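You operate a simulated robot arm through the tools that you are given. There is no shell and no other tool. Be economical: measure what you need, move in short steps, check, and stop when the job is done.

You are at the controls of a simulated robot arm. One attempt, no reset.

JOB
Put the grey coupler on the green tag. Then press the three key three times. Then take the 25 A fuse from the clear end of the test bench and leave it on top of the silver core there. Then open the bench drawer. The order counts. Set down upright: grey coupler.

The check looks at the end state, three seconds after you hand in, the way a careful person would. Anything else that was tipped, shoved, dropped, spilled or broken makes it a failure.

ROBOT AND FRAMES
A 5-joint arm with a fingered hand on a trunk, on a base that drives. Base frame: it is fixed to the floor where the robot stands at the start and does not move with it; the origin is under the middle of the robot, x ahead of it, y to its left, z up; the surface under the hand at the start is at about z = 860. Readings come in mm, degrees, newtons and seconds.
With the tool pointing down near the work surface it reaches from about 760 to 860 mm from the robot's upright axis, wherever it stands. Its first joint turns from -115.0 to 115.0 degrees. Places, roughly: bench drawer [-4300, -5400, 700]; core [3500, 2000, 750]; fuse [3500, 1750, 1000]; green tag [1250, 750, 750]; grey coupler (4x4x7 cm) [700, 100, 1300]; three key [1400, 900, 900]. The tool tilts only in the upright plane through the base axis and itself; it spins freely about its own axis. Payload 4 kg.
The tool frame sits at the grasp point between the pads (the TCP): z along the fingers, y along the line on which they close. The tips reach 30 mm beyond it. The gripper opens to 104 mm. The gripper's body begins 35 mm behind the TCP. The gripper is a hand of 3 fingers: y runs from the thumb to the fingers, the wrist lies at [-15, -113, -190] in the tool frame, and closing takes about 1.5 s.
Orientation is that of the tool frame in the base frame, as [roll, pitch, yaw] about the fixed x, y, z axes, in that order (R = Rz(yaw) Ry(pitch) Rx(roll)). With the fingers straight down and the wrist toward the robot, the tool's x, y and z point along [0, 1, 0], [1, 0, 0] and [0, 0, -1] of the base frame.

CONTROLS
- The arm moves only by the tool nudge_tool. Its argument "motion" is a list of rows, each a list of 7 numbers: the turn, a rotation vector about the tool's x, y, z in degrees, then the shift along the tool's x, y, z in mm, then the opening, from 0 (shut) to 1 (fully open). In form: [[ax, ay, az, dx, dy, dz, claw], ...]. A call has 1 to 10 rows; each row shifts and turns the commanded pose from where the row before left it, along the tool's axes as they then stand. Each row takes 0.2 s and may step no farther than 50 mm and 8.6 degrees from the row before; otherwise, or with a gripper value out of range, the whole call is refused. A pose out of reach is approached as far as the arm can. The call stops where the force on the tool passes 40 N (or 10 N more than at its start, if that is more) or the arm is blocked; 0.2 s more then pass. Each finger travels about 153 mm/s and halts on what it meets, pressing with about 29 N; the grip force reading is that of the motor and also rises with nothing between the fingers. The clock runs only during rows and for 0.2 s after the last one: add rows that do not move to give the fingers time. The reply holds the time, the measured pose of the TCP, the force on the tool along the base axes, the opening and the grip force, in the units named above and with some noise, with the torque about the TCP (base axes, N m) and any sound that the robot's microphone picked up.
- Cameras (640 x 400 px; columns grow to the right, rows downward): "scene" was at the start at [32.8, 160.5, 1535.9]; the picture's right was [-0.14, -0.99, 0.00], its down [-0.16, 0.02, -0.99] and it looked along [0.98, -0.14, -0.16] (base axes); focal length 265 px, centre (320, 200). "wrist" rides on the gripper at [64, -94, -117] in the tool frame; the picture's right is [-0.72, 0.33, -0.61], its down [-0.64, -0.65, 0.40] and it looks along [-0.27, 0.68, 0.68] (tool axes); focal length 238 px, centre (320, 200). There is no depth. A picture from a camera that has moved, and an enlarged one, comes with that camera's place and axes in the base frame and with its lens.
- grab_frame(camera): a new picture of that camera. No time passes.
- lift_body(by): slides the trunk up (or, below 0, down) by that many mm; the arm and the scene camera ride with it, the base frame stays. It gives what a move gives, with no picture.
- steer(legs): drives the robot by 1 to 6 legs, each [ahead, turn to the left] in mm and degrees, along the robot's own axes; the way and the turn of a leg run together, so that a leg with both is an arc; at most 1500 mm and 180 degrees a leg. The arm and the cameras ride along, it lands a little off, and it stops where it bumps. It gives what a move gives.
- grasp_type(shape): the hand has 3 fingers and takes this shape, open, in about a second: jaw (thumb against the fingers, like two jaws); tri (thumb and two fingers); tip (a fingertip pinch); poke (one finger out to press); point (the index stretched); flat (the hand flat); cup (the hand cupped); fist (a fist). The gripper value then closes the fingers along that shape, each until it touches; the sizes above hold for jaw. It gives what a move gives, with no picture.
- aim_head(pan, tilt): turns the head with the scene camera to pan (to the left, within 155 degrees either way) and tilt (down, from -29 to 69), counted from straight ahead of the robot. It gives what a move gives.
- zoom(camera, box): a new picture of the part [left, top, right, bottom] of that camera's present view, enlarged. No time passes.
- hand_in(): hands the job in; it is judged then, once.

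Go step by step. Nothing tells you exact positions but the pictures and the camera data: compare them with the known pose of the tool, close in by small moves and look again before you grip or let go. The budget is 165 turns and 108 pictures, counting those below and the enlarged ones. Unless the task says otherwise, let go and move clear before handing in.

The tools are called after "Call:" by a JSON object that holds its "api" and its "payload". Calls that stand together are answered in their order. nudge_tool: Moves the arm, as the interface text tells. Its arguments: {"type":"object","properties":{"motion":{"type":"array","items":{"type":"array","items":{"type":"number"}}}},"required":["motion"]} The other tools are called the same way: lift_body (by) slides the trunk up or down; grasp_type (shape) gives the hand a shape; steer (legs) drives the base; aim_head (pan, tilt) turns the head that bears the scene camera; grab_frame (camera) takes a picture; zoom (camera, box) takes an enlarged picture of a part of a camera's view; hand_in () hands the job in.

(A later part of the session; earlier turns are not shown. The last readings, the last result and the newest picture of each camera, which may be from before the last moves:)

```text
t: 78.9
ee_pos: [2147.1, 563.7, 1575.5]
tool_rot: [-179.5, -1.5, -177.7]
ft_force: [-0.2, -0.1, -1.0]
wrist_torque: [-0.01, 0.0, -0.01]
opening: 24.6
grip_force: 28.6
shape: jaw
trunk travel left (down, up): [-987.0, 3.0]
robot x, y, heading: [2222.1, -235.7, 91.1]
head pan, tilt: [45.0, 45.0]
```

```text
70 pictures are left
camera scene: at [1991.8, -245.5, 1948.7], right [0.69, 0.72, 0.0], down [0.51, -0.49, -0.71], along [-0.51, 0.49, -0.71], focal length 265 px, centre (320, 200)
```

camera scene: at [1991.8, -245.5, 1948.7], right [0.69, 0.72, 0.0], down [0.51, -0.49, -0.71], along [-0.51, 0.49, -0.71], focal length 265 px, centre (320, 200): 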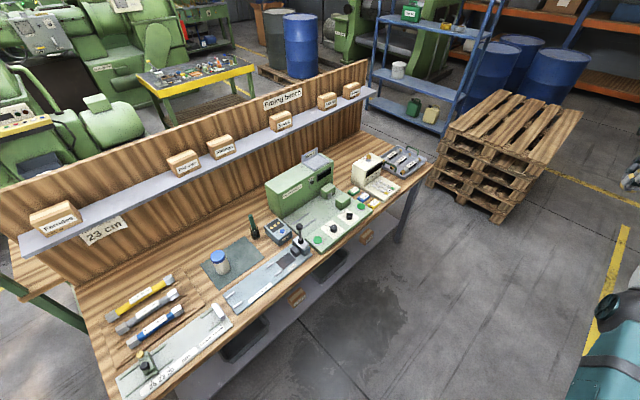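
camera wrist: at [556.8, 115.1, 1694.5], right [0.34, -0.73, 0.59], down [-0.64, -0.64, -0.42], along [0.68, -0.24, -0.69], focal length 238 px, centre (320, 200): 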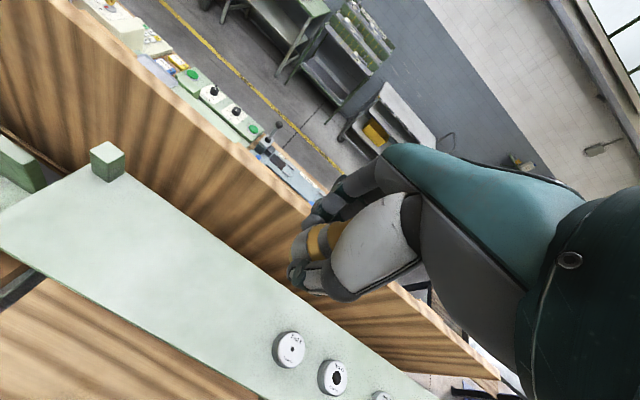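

The keypad is by the white printer, and there are coloured tags near it. Zoom there.

Call:
{"api": "zoom", "payload": {"camera": "scene", "box": [290, 135, 450, 235]}}

```text
4.00 times, centred on (370, 185) of scene
camera zoom: at [1991.8, -245.5, 1948.7], right [0.69, 0.72, 0.0], down [0.51, -0.49, -0.71], along [-0.51, 0.49, -0.71], focal length 1058 px, centre (120, 260)
```

zoom: 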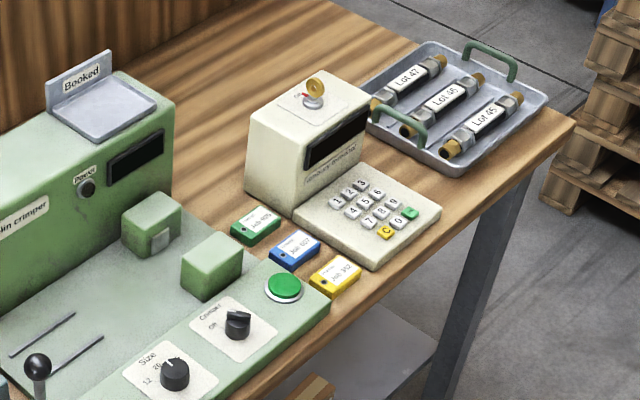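

Green tag is about (1297, 700), beside the printer; keypad just beyond it. I'll drive to face the bench with the tag at reach distance.

Call:
{"api": "steer", "payload": {"legs": [[990, 0], [0, 89]]}}

Call:
{"api": "aim_head", "payload": {"pan": 0, "tilt": 50}}

Call:
{"api": "grab_frame", "payload": {"camera": "scene"}}

Call:
{"api": "grab_frame", "payload": {"camera": "wrist"}}

```text
t: 87.9
ee_pos: [1395.3, 674.5, 1575.9]
tool_rot: [-179.5, -1.4, -87.8]
ft_force: [-0.3, 0.4, -1.4]
wrist_torque: [-0.02, 0.02, 0.0]
opening: 24.5
grip_force: 29.3
shape: jaw
trunk travel left (down, up): [-987.0, 3.0]
robot x, y, heading: [2199.4, 746.4, -178.8]
head pan, tilt: [45.0, 45.0]
```

```text
t: 89.0
ee_pos: [1395.1, 675.4, 1578.0]
tool_rot: [-179.6, -1.5, -87.8]
ft_force: [0.1, 0.4, -1.5]
wrist_torque: [-0.06, -0.02, -0.01]
opening: 24.4
grip_force: 29.4
shape: jaw
trunk travel left (down, up): [-987.0, 3.0]
robot x, y, heading: [2199.0, 747.5, -178.9]
head pan, tilt: [0.0, 50.0]
```

```text
68 pictures are left
camera scene: at [2184.3, 573.1, 1941.8], right [-0.02, 1.0, 0.0], down [0.77, 0.02, -0.64], along [-0.64, -0.01, -0.77], focal length 265 px, centre (320, 200)
```

scene: 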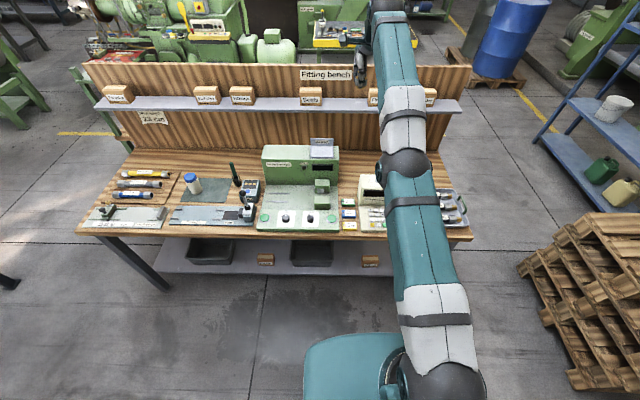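

```text
67 pictures are left
camera wrist: at [1490.7, 617.9, 1694.4], right [-0.36, 0.72, 0.59], down [0.63, 0.65, -0.42], along [-0.69, 0.23, -0.69], focal length 238 px, centre (320, 200)
```

wrist: 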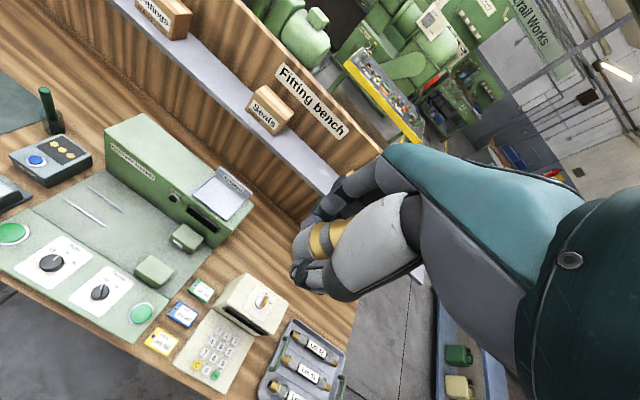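

Zoom on tags from both cameras for triangulation.

Call:
{"api": "zoom", "payload": {"camera": "wrist", "box": [120, 260, 312, 380]}}

Call:
{"api": "zoom", "payload": {"camera": "scene", "box": [300, 160, 396, 220]}}

```text
3.33 times, centred on (216, 320) of wrist
camera zoom: at [1490.7, 617.9, 1694.4], right [-0.36, 0.72, 0.59], down [0.63, 0.65, -0.42], along [-0.69, 0.23, -0.69], focal length 794 px, centre (667, -200)
```

zoom: 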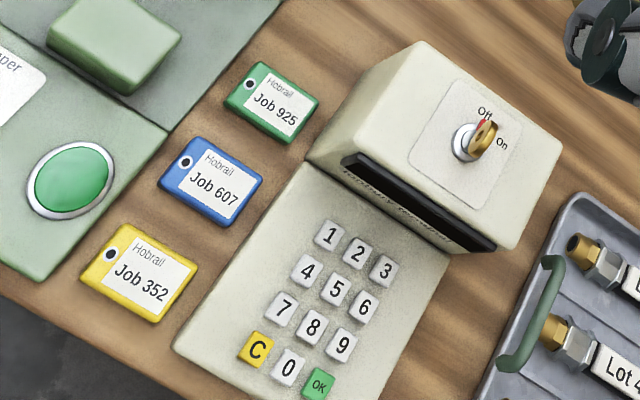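

```text
6.67 times, centred on (348, 190) of scene
camera zoom: at [2184.3, 573.1, 1941.8], right [-0.02, 1.0, 0.0], down [0.77, 0.02, -0.64], along [-0.64, -0.01, -0.77], focal length 1764 px, centre (133, 267)
```

zoom: 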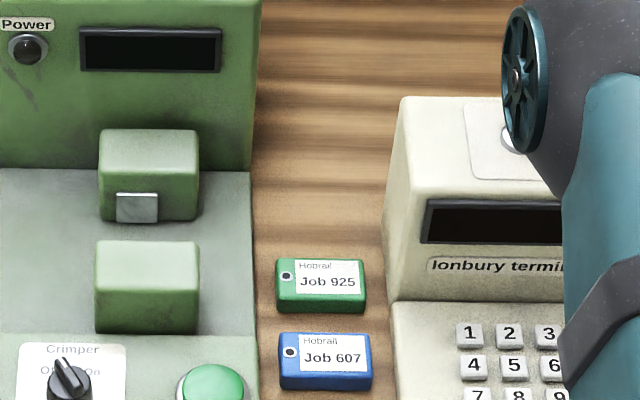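

Tag top is at about (1289, 707, 848). Drive ahead 106 mm, shift the arm, and lower partway.

Call:
{"api": "steer", "payload": {"legs": [[106, 0]]}}

Call:
{"api": "nudge_tool", "payload": {"motion": [[0, 0, 0, -32, 0, 0, 0.1], [0, 0, 0, 0, 0, 0, 0.1]]}}

Call:
{"api": "lift_body", "payload": {"by": -500}}

Call:
{"api": "grab_frame", "payload": {"camera": "wrist"}}

Call:
{"api": "grab_frame", "payload": {"camera": "scene"}}

```text
t: 90.2
ee_pos: [1290.5, 673.4, 1577.3]
tool_rot: [-179.6, -1.4, -87.8]
ft_force: [-0.3, -0.3, -1.3]
wrist_torque: [-0.03, 0.01, 0.0]
opening: 24.7
grip_force: 28.9
shape: jaw
trunk travel left (down, up): [-987.0, 3.0]
robot x, y, heading: [2092.6, 741.8, -178.8]
head pan, tilt: [0.0, 50.0]
```

```text
t: 90.8
ee_pos: [1289.6, 695.1, 1575.6]
tool_rot: [-179.6, -0.5, -88.4]
ft_force: [0.1, -0.9, -0.6]
wrist_torque: [0.0, -0.03, -0.02]
opening: 24.5
grip_force: 29.0
shape: jaw
out of reach, approached as far as the arm can: row 1
trunk travel left (down, up): [-987.0, 3.0]
robot x, y, heading: [2089.1, 742.3, -178.9]
head pan, tilt: [0.0, 50.0]
```

```text
refused: -500 is not a number from -400 to 400
```

```text
64 pictures are left
camera wrist: at [1382.7, 636.1, 1692.2], right [-0.35, 0.72, 0.6], down [0.64, 0.66, -0.41], along [-0.69, 0.24, -0.69], focal length 238 px, centre (320, 200)
```

wrist: 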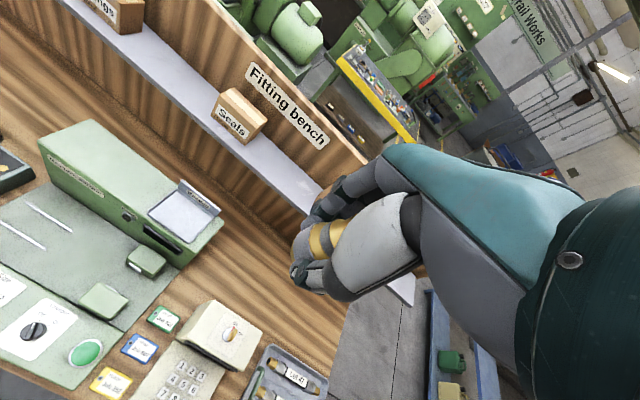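

```text
63 pictures are left
camera scene: at [2078.0, 569.8, 1941.6], right [-0.02, 1.0, 0.0], down [0.77, 0.02, -0.64], along [-0.64, -0.01, -0.77], focal length 265 px, centre (320, 200)
```

scene: 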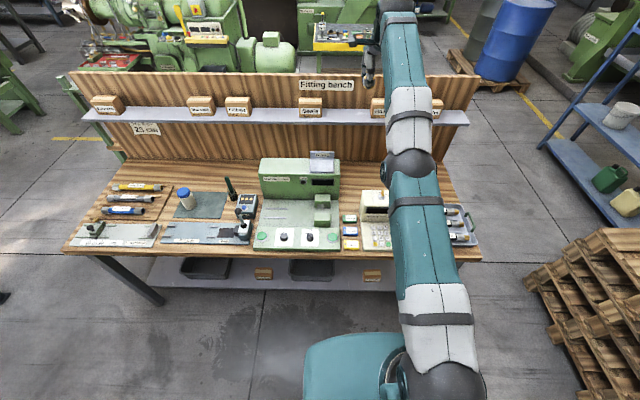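

The reach lines up; lower the trunk 390 mm and then look.

Call:
{"api": "lift_body", "payload": {"by": -390}}

Call:
{"api": "nudge_tool", "payload": {"motion": [[0, 0, 0, -10, 0, 0, 0.1], [0, 0, 0, 0, 0, 0, 0.1]]}}

Call:
{"api": "lift_body", "payload": {"by": -150}}

Call:
{"api": "grab_frame", "payload": {"camera": "wrist"}}

Call:
{"api": "grab_frame", "payload": {"camera": "scene"}}

```text
t: 94.5
ee_pos: [1289.9, 698.1, 1186.1]
tool_rot: [-179.7, -0.7, -88.4]
ft_force: [-0.4, -0.4, -1.8]
wrist_torque: [-0.02, 0.04, -0.01]
opening: 24.7
grip_force: 28.8
shape: jaw
trunk travel left (down, up): [-597.0, 393.0]
robot x, y, heading: [2092.0, 745.3, -179.1]
head pan, tilt: [0.0, 50.0]
```

```text
t: 95.1
ee_pos: [1288.3, 707.5, 1187.0]
tool_rot: [-179.6, -0.2, -88.6]
ft_force: [-0.7, -0.6, -2.0]
wrist_torque: [-0.02, -0.01, -0.01]
opening: 24.3
grip_force: 29.5
shape: jaw
trunk travel left (down, up): [-597.0, 393.0]
robot x, y, heading: [2093.5, 747.5, -179.1]
head pan, tilt: [0.0, 50.0]
```

```text
t: 96.9
ee_pos: [1289.6, 706.2, 1035.1]
tool_rot: [-179.6, -0.3, -88.7]
ft_force: [0.9, -0.4, -2.0]
wrist_torque: [0.03, -0.01, -0.02]
opening: 24.3
grip_force: 29.3
shape: jaw
trunk travel left (down, up): [-447.0, 543.0]
robot x, y, heading: [2093.2, 743.6, -179.0]
head pan, tilt: [0.0, 50.0]
```

```text
62 pictures are left
camera wrist: at [1383.3, 645.7, 1152.6], right [-0.35, 0.71, 0.61], down [0.64, 0.65, -0.4], along [-0.69, 0.25, -0.68], focal length 238 px, centre (320, 200)
```

wrist: 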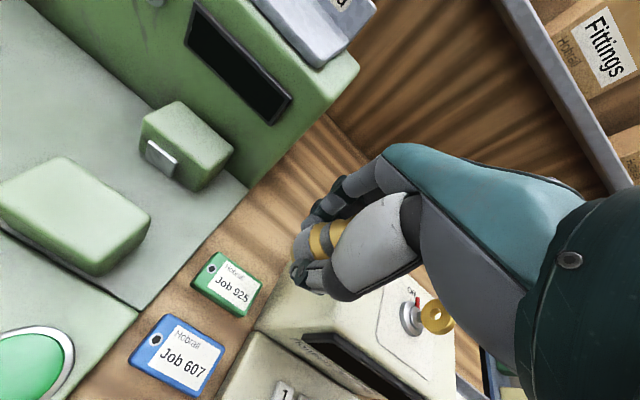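

```text
61 pictures are left
camera scene: at [2079.2, 571.3, 1401.8], right [-0.02, 1.0, 0.0], down [0.77, 0.02, -0.64], along [-0.64, -0.01, -0.77], focal length 265 px, centre (320, 200)
```

scene: 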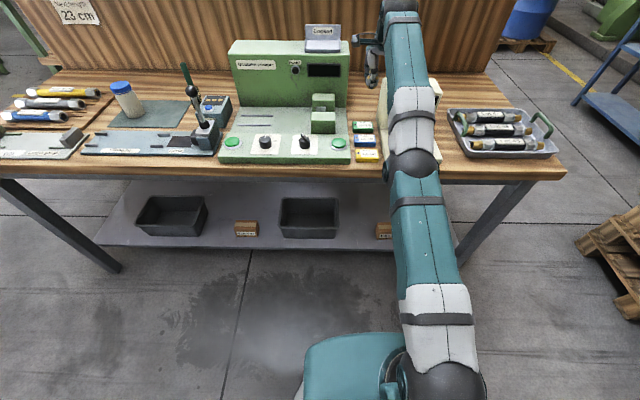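

Tag center fits (1289, 703). Nudge 3 mm and lower to near contact.

Call:
{"api": "nudge_tool", "payload": {"motion": [[0, 0, 0, 4, 0, 0, 0.1], [0, 0, 0, 0, 0, 0, 0.1]]}}

Call:
{"api": "lift_body", "payload": {"by": -115}}

Call:
{"api": "zoom", "payload": {"camera": "wrist", "box": [220, 140, 476, 300]}}

Call:
{"api": "zoom", "payload": {"camera": "scene", "box": [310, 20, 470, 120]}}

```text
t: 97.5
ee_pos: [1290.0, 702.8, 1036.1]
tool_rot: [-179.7, -0.4, -88.6]
ft_force: [-0.1, -0.4, -1.2]
wrist_torque: [-0.02, -0.04, 0.03]
opening: 24.4
grip_force: 28.7
shape: jaw
trunk travel left (down, up): [-447.0, 543.0]
robot x, y, heading: [2091.7, 742.8, -178.7]
head pan, tilt: [0.0, 50.0]
```

```text
t: 98.9
ee_pos: [1289.3, 703.0, 922.0]
tool_rot: [-179.6, -0.5, -88.6]
ft_force: [0.2, -0.2, -1.4]
wrist_torque: [0.0, -0.02, 0.0]
opening: 24.1
grip_force: 29.7
shape: jaw
trunk travel left (down, up): [-332.0, 658.0]
robot x, y, heading: [2093.0, 745.5, -179.0]
head pan, tilt: [0.0, 50.0]
```

```text
2.50 times, centred on (348, 220) of wrist
camera zoom: at [1383.7, 642.3, 1038.1], right [-0.35, 0.71, 0.61], down [0.64, 0.65, -0.4], along [-0.69, 0.25, -0.68], focal length 596 px, centre (250, 150)
```

zoom: 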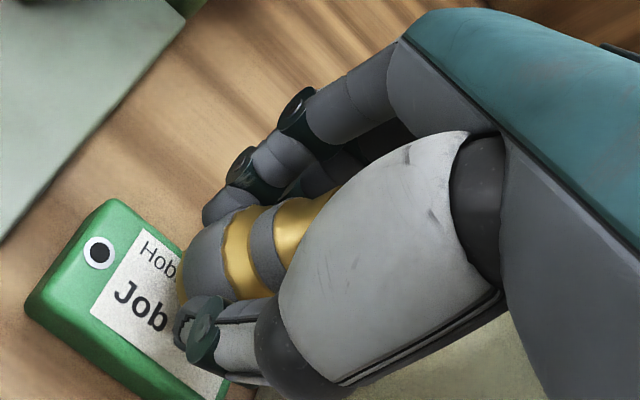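

```text
4.00 times, centred on (390, 70) of scene
camera zoom: at [2079.2, 571.3, 1286.8], right [-0.02, 1.0, 0.0], down [0.77, 0.02, -0.64], along [-0.64, -0.01, -0.77], focal length 1058 px, centre (40, 720)
```

zoom: 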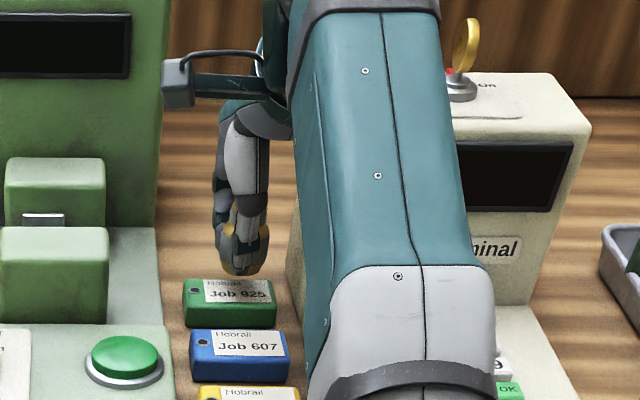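

Coupler's bottom hovers ~20 mm over the tag, slightly toward +y. Small correction and lower gently.

Call:
{"api": "nudge_tool", "payload": {"motion": [[0, 0, 0, 3, -2, -5, 0.1], [0, 0, 0, 0, 0, 0, 0.1]]}}

Call:
{"api": "lift_body", "payload": {"by": -16}}

Call:
{"api": "zoom", "payload": {"camera": "wrist", "box": [190, 160, 350, 260]}}

Call:
{"api": "zoom", "payload": {"camera": "scene", "box": [330, 40, 426, 100]}}

```text
t: 99.5
ee_pos: [1291.4, 700.5, 926.7]
tool_rot: [-179.6, -0.4, -88.5]
ft_force: [-0.5, -0.2, -0.6]
wrist_torque: [0.0, -0.01, 0.0]
opening: 24.4
grip_force: 28.6
shape: jaw
trunk travel left (down, up): [-332.0, 658.0]
robot x, y, heading: [2091.7, 746.9, -179.1]
head pan, tilt: [0.0, 50.0]
```

```text
t: 100.2
ee_pos: [1291.6, 700.0, 910.7]
tool_rot: [-179.5, -0.4, -88.5]
ft_force: [-0.6, 0.8, -1.7]
wrist_torque: [0.0, 0.0, -0.02]
opening: 24.3
grip_force: 28.6
shape: jaw
trunk travel left (down, up): [-316.0, 674.0]
robot x, y, heading: [2092.0, 745.1, -179.2]
head pan, tilt: [0.0, 50.0]
```

```text
4.00 times, centred on (270, 210) of wrist
camera zoom: at [1385.8, 639.8, 1027.0], right [-0.35, 0.72, 0.61], down [0.64, 0.65, -0.41], along [-0.69, 0.25, -0.69], focal length 953 px, centre (520, 160)
```

zoom: 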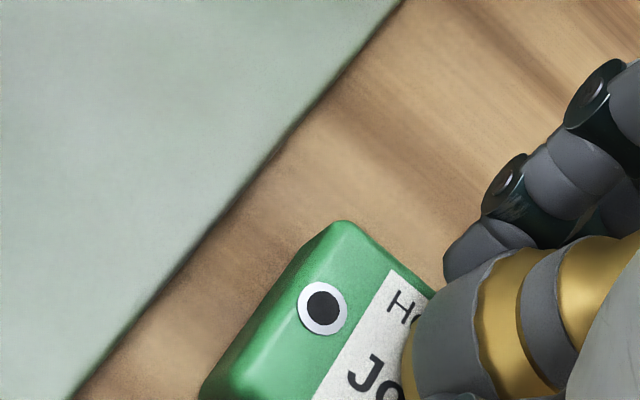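

```text
6.67 times, centred on (378, 70) of scene
camera zoom: at [2079.2, 571.3, 1270.7], right [-0.02, 1.0, 0.0], down [0.77, 0.02, -0.64], along [-0.64, -0.01, -0.77], focal length 1764 px, centre (-67, 1067)
```

zoom: 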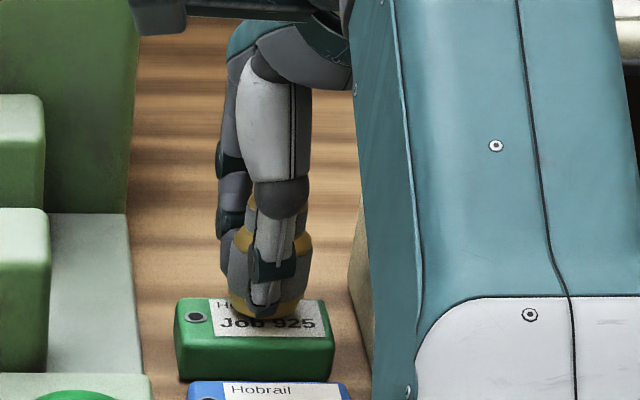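

Almost touching; shift 5 mm more to −y and lower in small steps to contact.

Call:
{"api": "nudge_tool", "payload": {"motion": [[0, 0, 0, 5, 0, 0, 0.1], [0, 0, 0, 0, 0, 0, 0.1]]}}

Call:
{"api": "lift_body", "payload": {"by": -6}}

Call:
{"api": "zoom", "payload": {"camera": "scene", "box": [330, 40, 426, 100]}}

```text
t: 100.8
ee_pos: [1291.9, 694.6, 910.5]
tool_rot: [-179.5, -0.6, -88.3]
ft_force: [-0.2, 0.7, -1.7]
wrist_torque: [0.0, -0.01, 0.01]
opening: 24.5
grip_force: 28.5
shape: jaw
trunk travel left (down, up): [-316.0, 674.0]
robot x, y, heading: [2091.3, 747.0, -178.8]
head pan, tilt: [0.0, 50.0]
```

```text
t: 101.3
ee_pos: [1292.7, 695.1, 906.0]
tool_rot: [-179.8, -0.6, -88.4]
ft_force: [-0.7, -0.2, 4.6]
wrist_torque: [-0.02, 0.15, 0.02]
opening: 24.6
grip_force: 29.0
shape: jaw
trunk travel left (down, up): [-310.0, 680.0]
robot x, y, heading: [2092.7, 745.3, -178.8]
head pan, tilt: [0.0, 50.0]
```

```text
6.67 times, centred on (378, 70) of scene
camera zoom: at [2079.7, 571.3, 1264.9], right [-0.02, 1.0, 0.0], down [0.77, 0.02, -0.64], along [-0.64, -0.01, -0.77], focal length 1764 px, centre (-67, 1067)
```

zoom: 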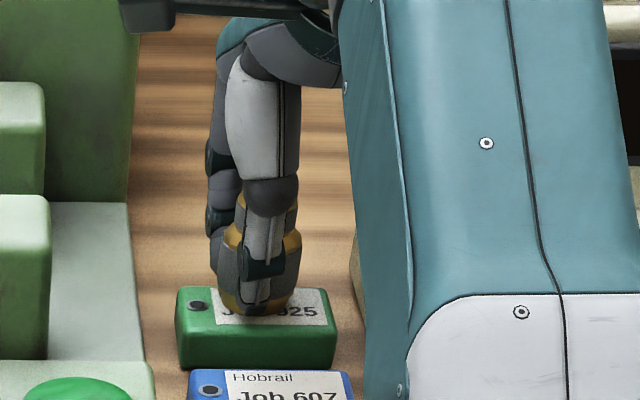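

In contact (≈5 N). Release and rise.

Call:
{"api": "nudge_tool", "payload": {"motion": [[0, 0, 0, 0, 0, 0, 0.3], [0, 0, 0, 0, 0, 0, 0.45], [0, 0, 0, 0, 0, 0, 0.6], [0, 0, 0, 0, 0, 0, 0.8], [0, 0, 0, 0, 0, 0, 0.9], [0, 0, 0, 0, 0, 0, 0.9]]}}

Call:
{"api": "zoom", "payload": {"camera": "scene", "box": [330, 40, 426, 100]}}

```text
t: 102.7
ee_pos: [1291.7, 695.7, 903.7]
tool_rot: [-179.6, -0.6, -88.5]
ft_force: [0.8, -0.1, -0.6]
wrist_torque: [0.02, -0.01, 0.01]
opening: 93.4
grip_force: 0.0
shape: jaw
trunk travel left (down, up): [-310.0, 680.0]
robot x, y, heading: [2089.7, 743.8, -178.7]
head pan, tilt: [0.0, 50.0]
```

```text
6.67 times, centred on (378, 70) of scene
camera zoom: at [2079.3, 571.3, 1264.8], right [-0.02, 1.0, 0.0], down [0.77, 0.02, -0.64], along [-0.64, -0.01, -0.77], focal length 1764 px, centre (-67, 1067)
```

zoom: 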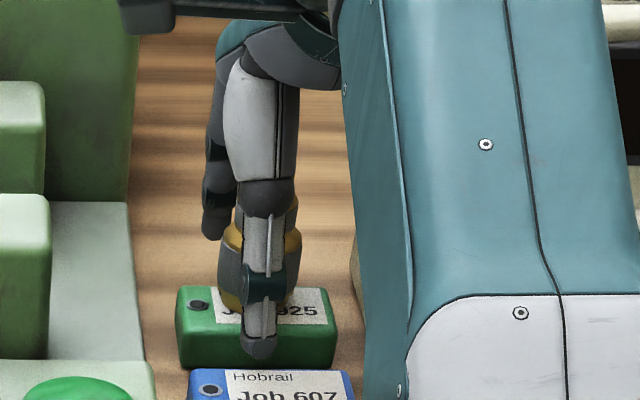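

Released; raise straight up 250 mm and check.

Call:
{"api": "lift_body", "payload": {"by": 250}}

Call:
{"api": "grab_frame", "payload": {"camera": "wrist"}}

Call:
{"api": "zoom", "payload": {"camera": "scene", "box": [300, 70, 460, 170]}}

```text
t: 105.3
ee_pos: [1292.9, 695.5, 1153.5]
tool_rot: [-179.7, -0.6, -88.3]
ft_force: [0.3, -0.1, -0.4]
wrist_torque: [-0.01, 0.01, -0.04]
opening: 93.5
grip_force: 0.0
shape: jaw
trunk travel left (down, up): [-560.0, 430.0]
robot x, y, heading: [2093.7, 743.1, -178.7]
head pan, tilt: [0.0, 50.0]
```

```text
54 pictures are left
camera wrist: at [1386.0, 635.5, 1271.2], right [-0.35, 0.72, 0.6], down [0.64, 0.65, -0.41], along [-0.69, 0.24, -0.69], focal length 238 px, centre (320, 200)
```

wrist: 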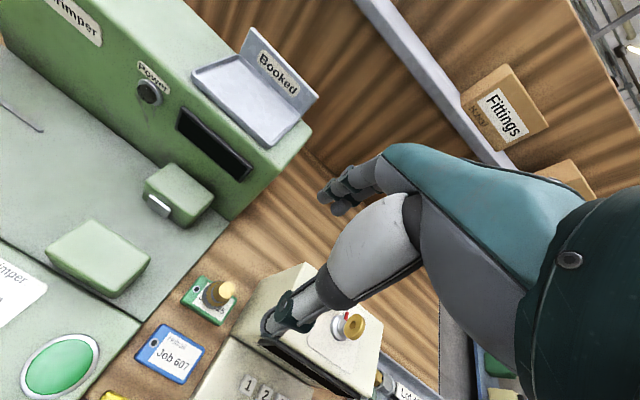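

```text
4.00 times, centred on (380, 120) of scene
camera zoom: at [2079.2, 571.2, 1514.8], right [-0.02, 1.0, 0.0], down [0.77, 0.02, -0.64], along [-0.64, -0.01, -0.77], focal length 1058 px, centre (80, 520)
```

zoom: 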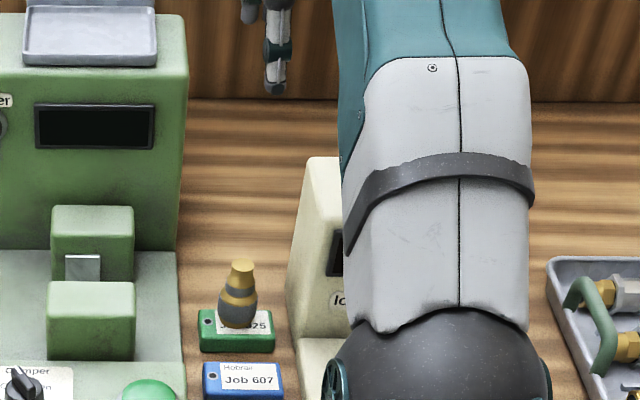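

Coupler stands upright on the tag. Now form the poke hand and look at it.

Call:
{"api": "grasp_type", "payload": {"shape": "poke"}}

Call:
{"api": "lift_body", "payload": {"by": 150}}

Call:
{"api": "grab_frame", "payload": {"camera": "wrist"}}

Call:
{"api": "grab_frame", "payload": {"camera": "scene"}}

```text
t: 106.2
ee_pos: [1292.3, 695.9, 1154.9]
tool_rot: [-179.7, -0.7, -88.5]
ft_force: [0.3, 0.1, -0.7]
wrist_torque: [0.02, -0.01, -0.02]
opening: 0.0
grip_force: 0.1
shape: poke
trunk travel left (down, up): [-560.0, 430.0]
robot x, y, heading: [2093.7, 745.0, -179.0]
head pan, tilt: [0.0, 50.0]
```

```text
t: 107.9
ee_pos: [1291.8, 694.8, 1304.3]
tool_rot: [-179.6, -0.7, -88.5]
ft_force: [-0.4, 0.7, -0.5]
wrist_torque: [0.01, -0.01, 0.01]
opening: 0.0
grip_force: 0.1
shape: poke
trunk travel left (down, up): [-710.0, 280.0]
robot x, y, heading: [2091.8, 744.9, -179.1]
head pan, tilt: [0.0, 50.0]
```

```text
52 pictures are left
camera wrist: at [1385.9, 635.5, 1421.2], right [-0.35, 0.72, 0.6], down [0.64, 0.65, -0.41], along [-0.69, 0.24, -0.69], focal length 238 px, centre (320, 200)
```

wrist: 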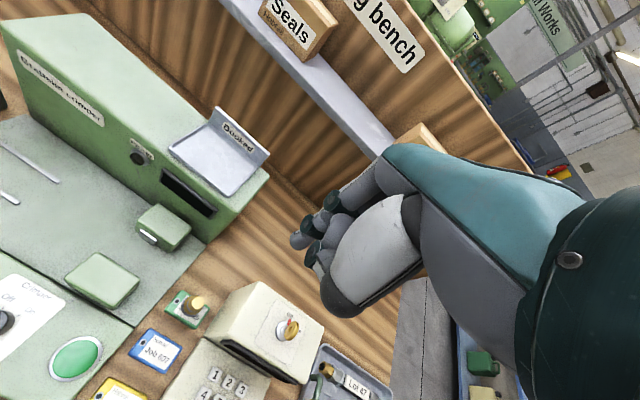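

```text
51 pictures are left
camera scene: at [2079.1, 571.2, 1664.8], right [-0.02, 1.0, 0.0], down [0.77, 0.02, -0.64], along [-0.64, -0.01, -0.77], focal length 265 px, centre (320, 200)
```

scene: 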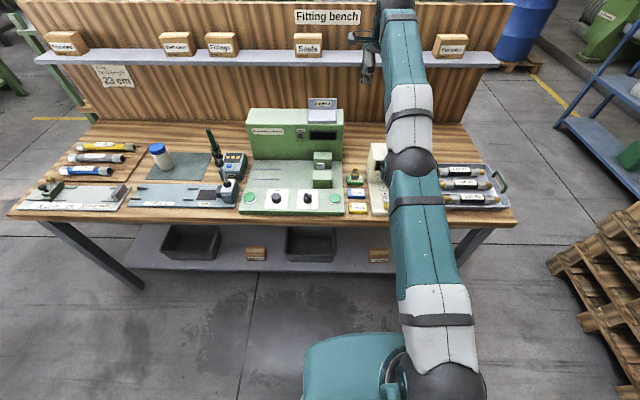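

Call:
{"api": "zoom", "payload": {"camera": "wrist", "box": [260, 130, 452, 250]}}

Call:
{"api": "zoom", "payload": {"camera": "scene", "box": [340, 0, 468, 80]}}

```text
3.33 times, centred on (356, 190) of wrist
camera zoom: at [1385.9, 635.5, 1421.2], right [-0.35, 0.72, 0.6], down [0.64, 0.65, -0.41], along [-0.69, 0.24, -0.69], focal length 794 px, centre (200, 233)
```

zoom: 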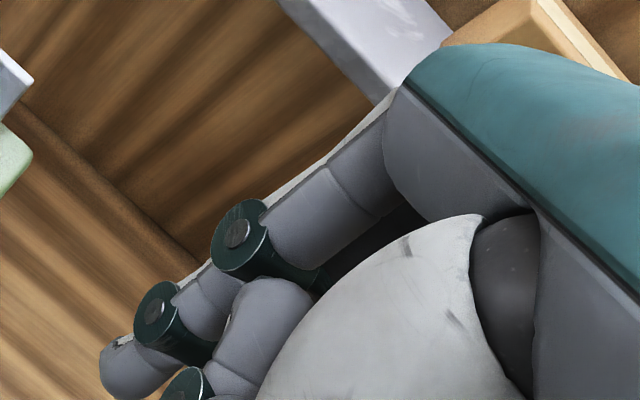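

```text
5.00 times, centred on (404, 40) of scene
camera zoom: at [2079.1, 571.2, 1664.8], right [-0.02, 1.0, 0.0], down [0.77, 0.02, -0.64], along [-0.64, -0.01, -0.77], focal length 1323 px, centre (-100, 1000)
```

zoom: 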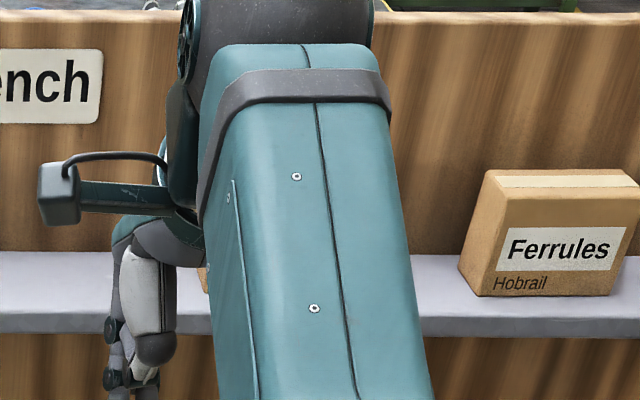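

The poke fingertip lies near the tool axis ~30 mm past the TCP, but the knuckles would hit the terminal body with this spin. I'll reposition the base so I can spin the hand 90° (wrist to +y) for the key press.

Call:
{"api": "steer", "payload": {"legs": [[0, -90], [240, 0], [0, 90], [45, 0]]}}

Call:
{"api": "nudge_tool", "payload": {"motion": [[0, 0, -8.5, 0, 0, 0, 0], [0, 0, -8.5, 0, 0, 0, 0], [0, 0, -8.5, 0, 0, 0, 0], [0, 0, -8.5, 0, 0, 0, 0], [0, 0, -8.5, 0, 0, 0, 0], [0, 0, 0, 0, 0, 0, 0]]}}

```text
t: 117.8
ee_pos: [1238.2, 927.4, 1303.4]
tool_rot: [-179.5, -0.5, -87.9]
ft_force: [-0.9, 0.7, 0.2]
wrist_torque: [0.01, -0.01, 0.0]
opening: 0.3
grip_force: 0.0
shape: poke
trunk travel left (down, up): [-710.0, 280.0]
robot x, y, heading: [2037.4, 981.3, -178.4]
head pan, tilt: [0.0, 50.0]
```

```text
t: 119.2
ee_pos: [1265.5, 836.3, 1298.2]
tool_rot: [-175.8, 9.8, -64.1]
ft_force: [0.4, 0.3, 0.1]
wrist_torque: [-0.01, -0.02, -0.01]
opening: 0.1
grip_force: 29.4
shape: jaw
out of reach, approached as far as the arm can: row 1, 2, 3, 4, 5
trunk travel left (down, up): [-710.0, 280.0]
robot x, y, heading: [2040.9, 979.5, -178.5]
head pan, tilt: [0.0, 50.0]
```

The spin needs matching translation since the TCP orbits the wrist. I'll first restore a vertical tool, then spin with the accompanying shift.

Call:
{"api": "nudge_tool", "payload": {"motion": [[-2.1, 4.9, 0, -40, -15, 0, 1], [-2.1, 4.9, 0, -40, -15, 0, 1], [0, 0, 0, 0, 0, 0, 1]]}}

```text
t: 120.0
ee_pos: [1261.9, 856.7, 1316.4]
tool_rot: [-178.2, 7.9, -70.0]
ft_force: [0.7, 1.5, -0.3]
wrist_torque: [0.0, 0.01, 0.01]
opening: 95.8
grip_force: 0.0
shape: jaw
out of reach, approached as far as the arm can: row 1, 2
trunk travel left (down, up): [-710.0, 280.0]
robot x, y, heading: [2040.9, 985.7, -178.3]
head pan, tilt: [0.0, 50.0]
```

I'll restore the original spin and vertical pose first, then test a small spin.

Call:
{"api": "nudge_tool", "payload": {"motion": [[-0.6, 2.6, 6.2, -24, 0, 8, 1], [-0.6, 2.6, 6.2, -24, 0, 8, 1], [-0.6, 2.6, 6.2, -24, 0, 7, 1], [0, 0, 0, 0, 0, 0, 1], [0, 0, 0, 0, 0, 0, 1]]}}

Call:
{"api": "nudge_tool", "payload": {"motion": [[0, 0, -6, 12, -1, 0, 1], [0, 0, 0, 0, 0, 0, 1], [0, 0, 0, 0, 0, 0, 1]]}}

```text
t: 121.2
ee_pos: [1234.2, 933.6, 1305.3]
tool_rot: [178.6, -0.5, -88.2]
ft_force: [-0.1, -0.6, 0.0]
wrist_torque: [-0.03, 0.01, 0.02]
opening: 96.3
grip_force: 0.2
shape: jaw
out of reach, approached as far as the arm can: row 2, 3
trunk travel left (down, up): [-710.0, 280.0]
robot x, y, heading: [2038.4, 982.2, -178.3]
head pan, tilt: [0.0, 50.0]
```

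```text
t: 122.0
ee_pos: [1236.9, 909.5, 1305.0]
tool_rot: [178.8, 1.6, -83.6]
ft_force: [-0.1, -0.4, -0.6]
wrist_torque: [0.0, 0.0, 0.0]
opening: 95.9
grip_force: 0.0
shape: jaw
out of reach, approached as far as the arm can: row 1
trunk travel left (down, up): [-710.0, 280.0]
robot x, y, heading: [2043.4, 983.8, -178.4]
head pan, tilt: [0.0, 50.0]
```

Pure spin isn't really available. Instead the "point" shape should give a straight finger at the front of the hand, clear of the terminal. Restore pose, reposition the base, form "point" and look.

Call:
{"api": "nudge_tool", "payload": {"motion": [[0.5, 1.8, 4.5, -24, 0, 0, 1], [0, 0, 0, 0, 0, 0, 1], [0, 0, 0, 0, 0, 0, 1]]}}

Call:
{"api": "steer", "payload": {"legs": [[0, -20], [-170, 0], [0, 19]]}}

Call:
{"api": "grasp_type", "payload": {"shape": "point"}}

Call:
{"api": "aim_head", "payload": {"pan": 0, "tilt": 35}}

Call:
{"api": "grab_frame", "payload": {"camera": "wrist"}}

Call:
{"api": "grab_frame", "payload": {"camera": "scene"}}

```text
t: 122.8
ee_pos: [1235.0, 925.3, 1304.6]
tool_rot: [179.3, -0.7, -87.9]
ft_force: [-0.1, 0.9, -0.2]
wrist_torque: [0.0, 0.02, 0.0]
opening: 95.7
grip_force: 0.1
shape: jaw
out of reach, approached as far as the arm can: row 1
trunk travel left (down, up): [-710.0, 280.0]
robot x, y, heading: [2041.5, 984.8, -178.4]
head pan, tilt: [0.0, 50.0]
```

```text
t: 126.4
ee_pos: [1392.8, 888.4, 1304.7]
tool_rot: [179.3, -0.8, -89.0]
ft_force: [0.1, 0.1, -0.1]
wrist_torque: [0.03, 0.02, 0.03]
opening: 95.9
grip_force: 0.0
shape: jaw
trunk travel left (down, up): [-710.0, 280.0]
robot x, y, heading: [2199.7, 930.5, -179.7]
head pan, tilt: [0.0, 50.0]
```

```text
t: 127.3
ee_pos: [1393.6, 887.6, 1305.1]
tool_rot: [179.4, -0.7, -89.0]
ft_force: [0.9, 0.5, 0.3]
wrist_torque: [0.0, 0.03, -0.02]
opening: 95.9
grip_force: 0.1
shape: point
trunk travel left (down, up): [-710.0, 280.0]
robot x, y, heading: [2197.4, 925.3, -179.8]
head pan, tilt: [0.0, 50.0]
```

```text
t: 128.1
ee_pos: [1392.8, 887.8, 1304.6]
tool_rot: [179.4, -0.7, -89.0]
ft_force: [0.3, 0.1, 0.0]
wrist_torque: [0.01, 0.01, 0.04]
opening: 95.8
grip_force: 0.0
shape: point
trunk travel left (down, up): [-710.0, 280.0]
robot x, y, heading: [2199.2, 927.1, -179.6]
head pan, tilt: [0.0, 35.0]
```

```text
48 pictures are left
camera wrist: at [1488.3, 827.0, 1419.9], right [-0.33, 0.72, 0.61], down [0.64, 0.65, -0.42], along [-0.7, 0.25, -0.67], focal length 238 px, centre (320, 200)
```

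wrist: 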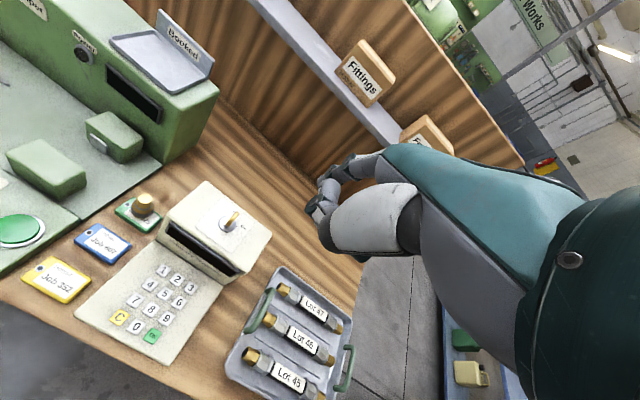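

```text
47 pictures are left
camera scene: at [2173.5, 756.4, 1686.5], right [-0.01, 1.0, 0.0], down [0.57, 0.0, -0.82], along [-0.82, -0.01, -0.57], focal length 265 px, centre (320, 200)
```

scene: 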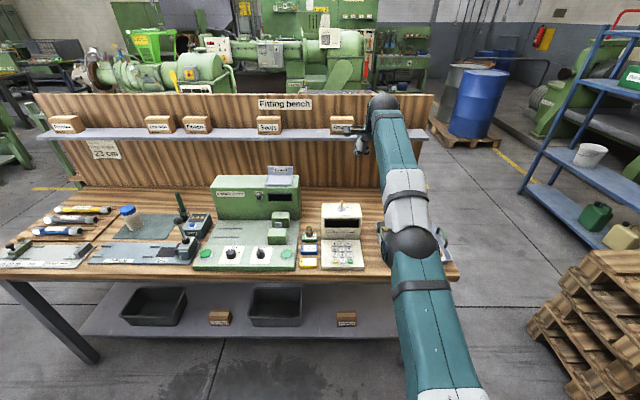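

Call:
{"api": "zoom", "payload": {"camera": "wrist", "box": [270, 130, 430, 230]}}

Call:
{"api": "zoom", "payload": {"camera": "scene", "box": [330, 90, 426, 150]}}

Call:
{"api": "zoom", "payload": {"camera": "wrist", "box": [80, 170, 304, 310]}}

```text
4.00 times, centred on (350, 180) of wrist
camera zoom: at [1488.3, 827.0, 1419.9], right [-0.33, 0.72, 0.61], down [0.64, 0.65, -0.42], along [-0.7, 0.25, -0.67], focal length 953 px, centre (200, 280)
```

zoom: 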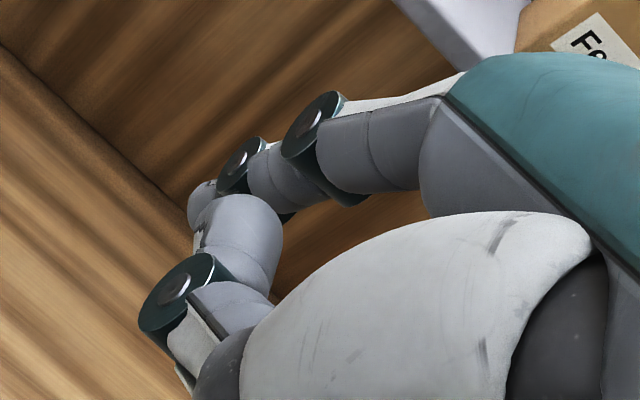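

```text
6.67 times, centred on (378, 120) of scene
camera zoom: at [2173.5, 756.4, 1686.5], right [-0.01, 1.0, 0.0], down [0.57, 0.0, -0.82], along [-0.82, -0.01, -0.57], focal length 1764 px, centre (-67, 733)
```

zoom: 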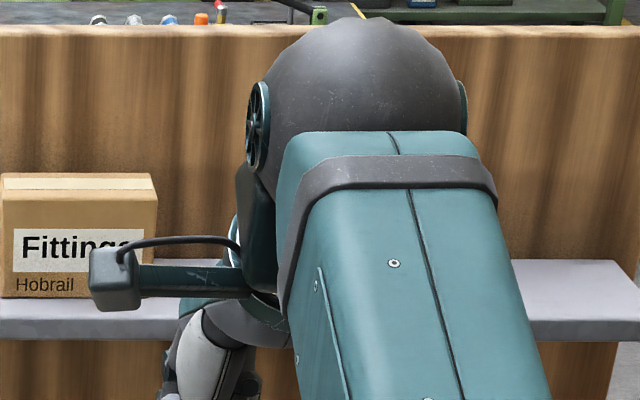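

```text
2.86 times, centred on (192, 240) of wrist
camera zoom: at [1488.3, 827.0, 1419.9], right [-0.33, 0.72, 0.61], down [0.64, 0.65, -0.42], along [-0.7, 0.25, -0.67], focal length 681 px, centre (686, 86)
```

zoom: 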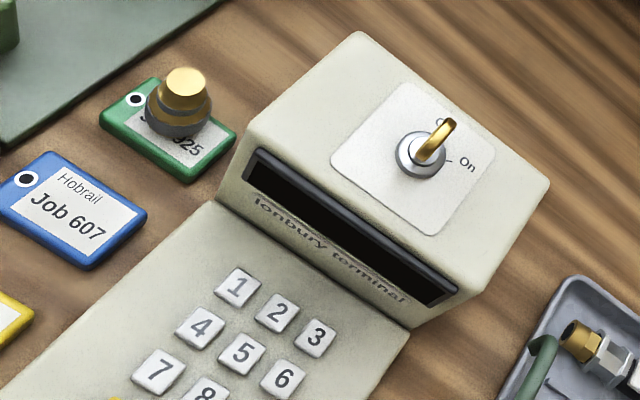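

Call:
{"api": "zoom", "payload": {"camera": "scene", "box": [330, 115, 426, 175]}}

```text
6.67 times, centred on (378, 145) of scene
camera zoom: at [2173.5, 756.4, 1686.5], right [-0.01, 1.0, 0.0], down [0.57, 0.0, -0.82], along [-0.82, -0.01, -0.57], focal length 1764 px, centre (-67, 567)
```

zoom: 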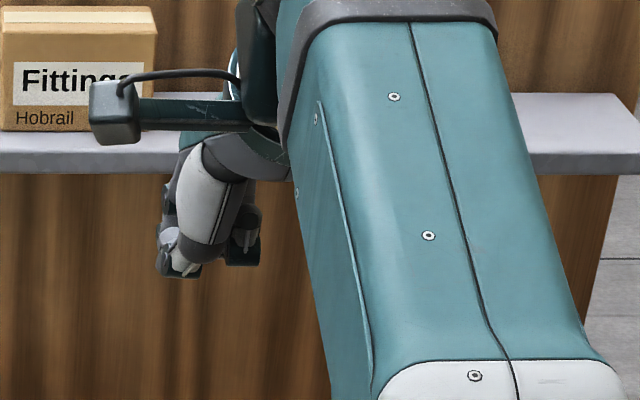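

I'll go with the poke hand plus a forward tilt of about 20° so the knuckles clear the terminal. First test whether a nudge preserves the shape.

Call:
{"api": "grasp_type", "payload": {"shape": "poke"}}

Call:
{"api": "nudge_tool", "payload": {"motion": [[0, 0, 0, 0, 0, 0, 1]]}}

Call:
{"api": "zoom", "payload": {"camera": "scene", "box": [330, 115, 426, 175]}}

```text
t: 129.0
ee_pos: [1392.3, 887.5, 1304.5]
tool_rot: [179.4, -0.7, -89.0]
ft_force: [0.7, -0.1, 0.2]
wrist_torque: [-0.03, 0.03, 0.01]
opening: 0.0
grip_force: 0.0
shape: poke
trunk travel left (down, up): [-710.0, 280.0]
robot x, y, heading: [2196.6, 931.6, -179.6]
head pan, tilt: [0.0, 35.0]
```

```text
t: 129.4
ee_pos: [1392.6, 887.2, 1304.1]
tool_rot: [179.3, -0.6, -89.0]
ft_force: [-0.5, -0.7, 0.3]
wrist_torque: [-0.01, -0.03, 0.02]
opening: 0.0
grip_force: 0.0
shape: poke
trunk travel left (down, up): [-710.0, 280.0]
robot x, y, heading: [2199.1, 931.6, -179.6]
head pan, tilt: [0.0, 35.0]
```

```text
6.67 times, centred on (378, 145) of scene
camera zoom: at [2173.4, 756.4, 1686.5], right [-0.01, 1.0, 0.0], down [0.57, 0.0, -0.82], along [-0.82, -0.01, -0.57], focal length 1764 px, centre (-67, 567)
```

zoom: 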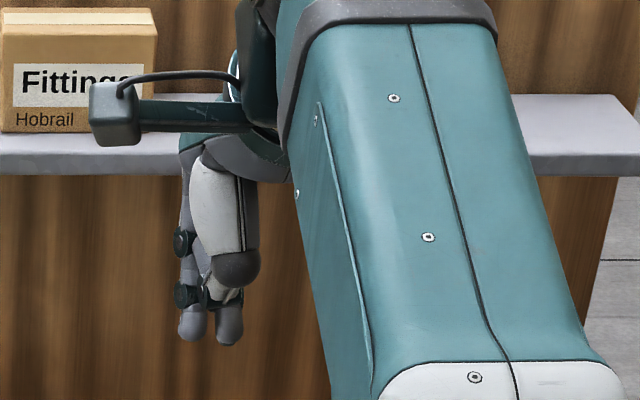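

Call:
{"api": "zoom", "payload": {"camera": "wrist", "box": [270, 190, 398, 270]}}

Call:
{"api": "zoom", "payload": {"camera": "scene", "box": [352, 140, 384, 168]}}

```text
5.00 times, centred on (334, 230) of wrist
camera zoom: at [1488.3, 827.0, 1419.9], right [-0.33, 0.72, 0.61], down [0.64, 0.65, -0.42], along [-0.7, 0.25, -0.67], focal length 1192 px, centre (250, 50)
```

zoom: 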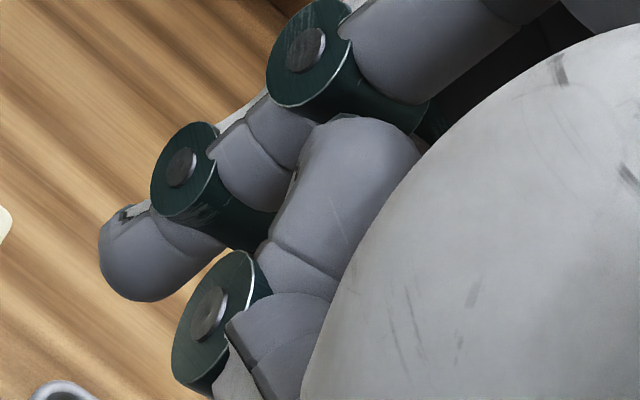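

```text
14.29 times, centred on (368, 154) of scene
camera zoom: at [2173.4, 756.4, 1686.5], right [-0.01, 1.0, 0.0], down [0.57, 0.0, -0.82], along [-0.82, -0.01, -0.57], focal length 3780 px, centre (-366, 857)
```

zoom: 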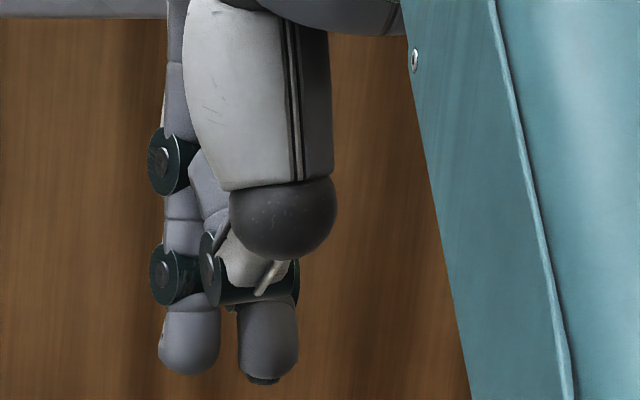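

The "point" shape actually gives a straight vertical index about 86 mm ahead of the TCP, with the rest of the hand ~40 mm higher—ideal. Switch to point, back the base 52 mm, and lower partway.

Call:
{"api": "grasp_type", "payload": {"shape": "point"}}

Call:
{"api": "steer", "payload": {"legs": [[-52, 0]]}}

Call:
{"api": "lift_body", "payload": {"by": -320}}

Call:
{"api": "grab_frame", "payload": {"camera": "wrist"}}

Call:
{"api": "grab_frame", "payload": {"camera": "scene"}}

```text
t: 130.3
ee_pos: [1392.3, 887.1, 1303.6]
tool_rot: [179.2, -0.7, -88.9]
ft_force: [0.5, 0.5, -0.8]
wrist_torque: [-0.04, -0.02, 0.03]
opening: 0.0
grip_force: 0.0
shape: point
trunk travel left (down, up): [-710.0, 280.0]
robot x, y, heading: [2196.9, 930.0, -179.6]
head pan, tilt: [0.0, 35.0]
```

```text
t: 131.2
ee_pos: [1446.7, 887.8, 1307.3]
tool_rot: [179.2, -0.6, -89.0]
ft_force: [-0.4, 0.6, 0.6]
wrist_torque: [0.01, 0.0, 0.01]
opening: 0.0
grip_force: 0.0
shape: point
trunk travel left (down, up): [-710.0, 280.0]
robot x, y, heading: [2250.3, 931.0, -179.7]
head pan, tilt: [0.0, 35.0]
```

```text
t: 134.4
ee_pos: [1444.1, 887.4, 985.1]
tool_rot: [179.3, -0.8, -89.0]
ft_force: [-0.3, 0.4, 0.4]
wrist_torque: [-0.01, -0.02, -0.02]
opening: 0.0
grip_force: 0.0
shape: point
trunk travel left (down, up): [-390.0, 600.0]
robot x, y, heading: [2252.4, 930.1, -179.6]
head pan, tilt: [0.0, 35.0]
```

```text
39 pictures are left
camera wrist: at [1540.8, 827.5, 1100.2], right [-0.33, 0.72, 0.61], down [0.64, 0.65, -0.42], along [-0.7, 0.25, -0.67], focal length 238 px, centre (320, 200)
```

wrist: 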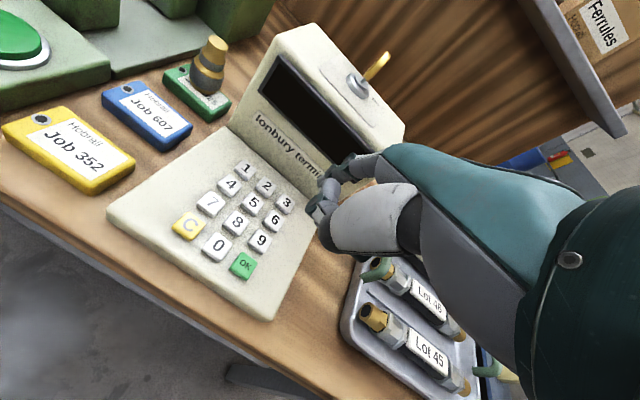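

```text
38 pictures are left
camera scene: at [2225.8, 756.8, 1366.6], right [-0.01, 1.0, 0.0], down [0.57, 0.0, -0.82], along [-0.82, -0.01, -0.57], focal length 265 px, centre (320, 200)
```

scene: 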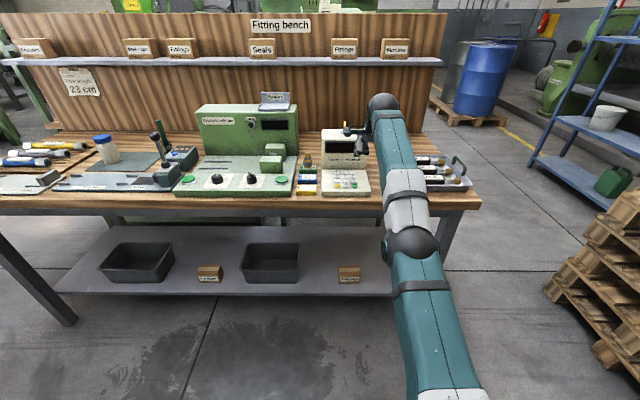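

Tip and key 3 line up within a few mm. Lower 50 mm and check closely.

Call:
{"api": "lift_body", "payload": {"by": -50}}

Call:
{"api": "zoom", "payload": {"camera": "wrist", "box": [240, 130, 400, 230]}}

Call:
{"api": "zoom", "payload": {"camera": "scene", "box": [310, 110, 390, 180]}}

```text
t: 135.3
ee_pos: [1444.1, 888.3, 935.4]
tool_rot: [179.3, -0.8, -89.0]
ft_force: [0.3, -0.3, 0.2]
wrist_torque: [0.0, 0.01, 0.02]
opening: 0.1
grip_force: 0.1
shape: point
trunk travel left (down, up): [-340.0, 650.0]
robot x, y, heading: [2251.9, 928.5, -179.3]
head pan, tilt: [0.0, 35.0]
```

```text
4.00 times, centred on (320, 180) of wrist
camera zoom: at [1540.8, 827.5, 1050.3], right [-0.33, 0.72, 0.61], down [0.64, 0.65, -0.42], along [-0.7, 0.25, -0.67], focal length 953 px, centre (320, 280)
```

zoom: 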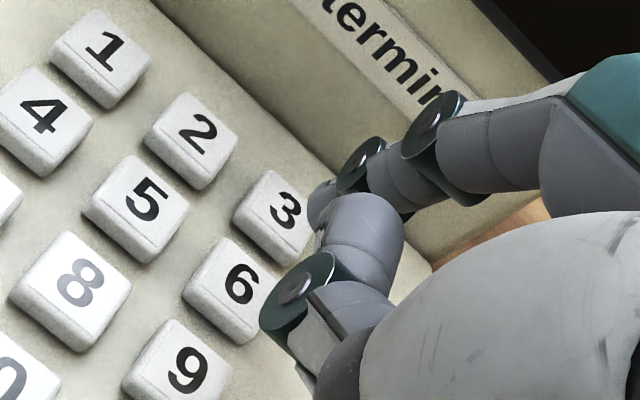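

```text
5.71 times, centred on (350, 145) of scene
camera zoom: at [2225.8, 756.8, 1316.5], right [-0.01, 1.0, 0.0], down [0.57, 0.0, -0.82], along [-0.82, -0.01, -0.57], focal length 1512 px, centre (149, 514)
```

zoom: 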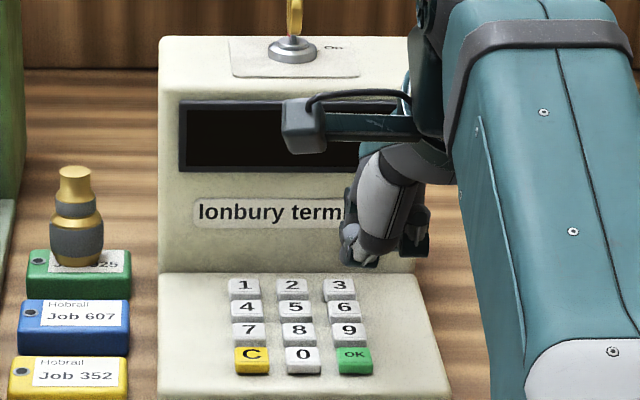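

The tip projects onto key 3. Lower in small steps watching the force.

Call:
{"api": "lift_body", "payload": {"by": -10}}

Call:
{"api": "lift_body", "payload": {"by": -4}}

Call:
{"api": "zoom", "payload": {"camera": "wrist", "box": [240, 130, 400, 230]}}

```text
t: 135.9
ee_pos: [1445.1, 887.4, 925.3]
tool_rot: [179.3, -0.7, -89.0]
ft_force: [0.4, -0.5, -0.6]
wrist_torque: [-0.02, -0.01, 0.01]
opening: 0.3
grip_force: 0.0
shape: point
trunk travel left (down, up): [-330.0, 660.0]
robot x, y, heading: [2253.8, 929.0, -179.7]
head pan, tilt: [0.0, 35.0]
```

```text
t: 136.4
ee_pos: [1445.5, 888.1, 921.7]
tool_rot: [179.2, -0.7, -89.0]
ft_force: [1.0, -0.2, 0.1]
wrist_torque: [0.01, 0.03, -0.02]
opening: 0.0
grip_force: 0.0
shape: point
trunk travel left (down, up): [-326.0, 664.0]
robot x, y, heading: [2252.4, 928.6, -179.7]
head pan, tilt: [0.0, 35.0]
```

```text
4.00 times, centred on (320, 180) of wrist
camera zoom: at [1540.8, 827.5, 1036.2], right [-0.33, 0.72, 0.61], down [0.64, 0.65, -0.42], along [-0.7, 0.25, -0.67], focal length 953 px, centre (320, 280)
```

zoom: 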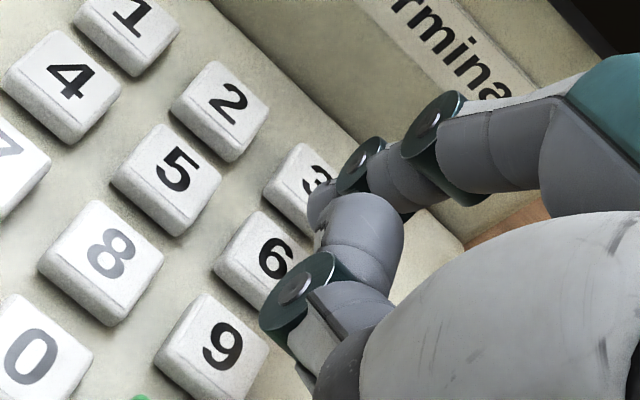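

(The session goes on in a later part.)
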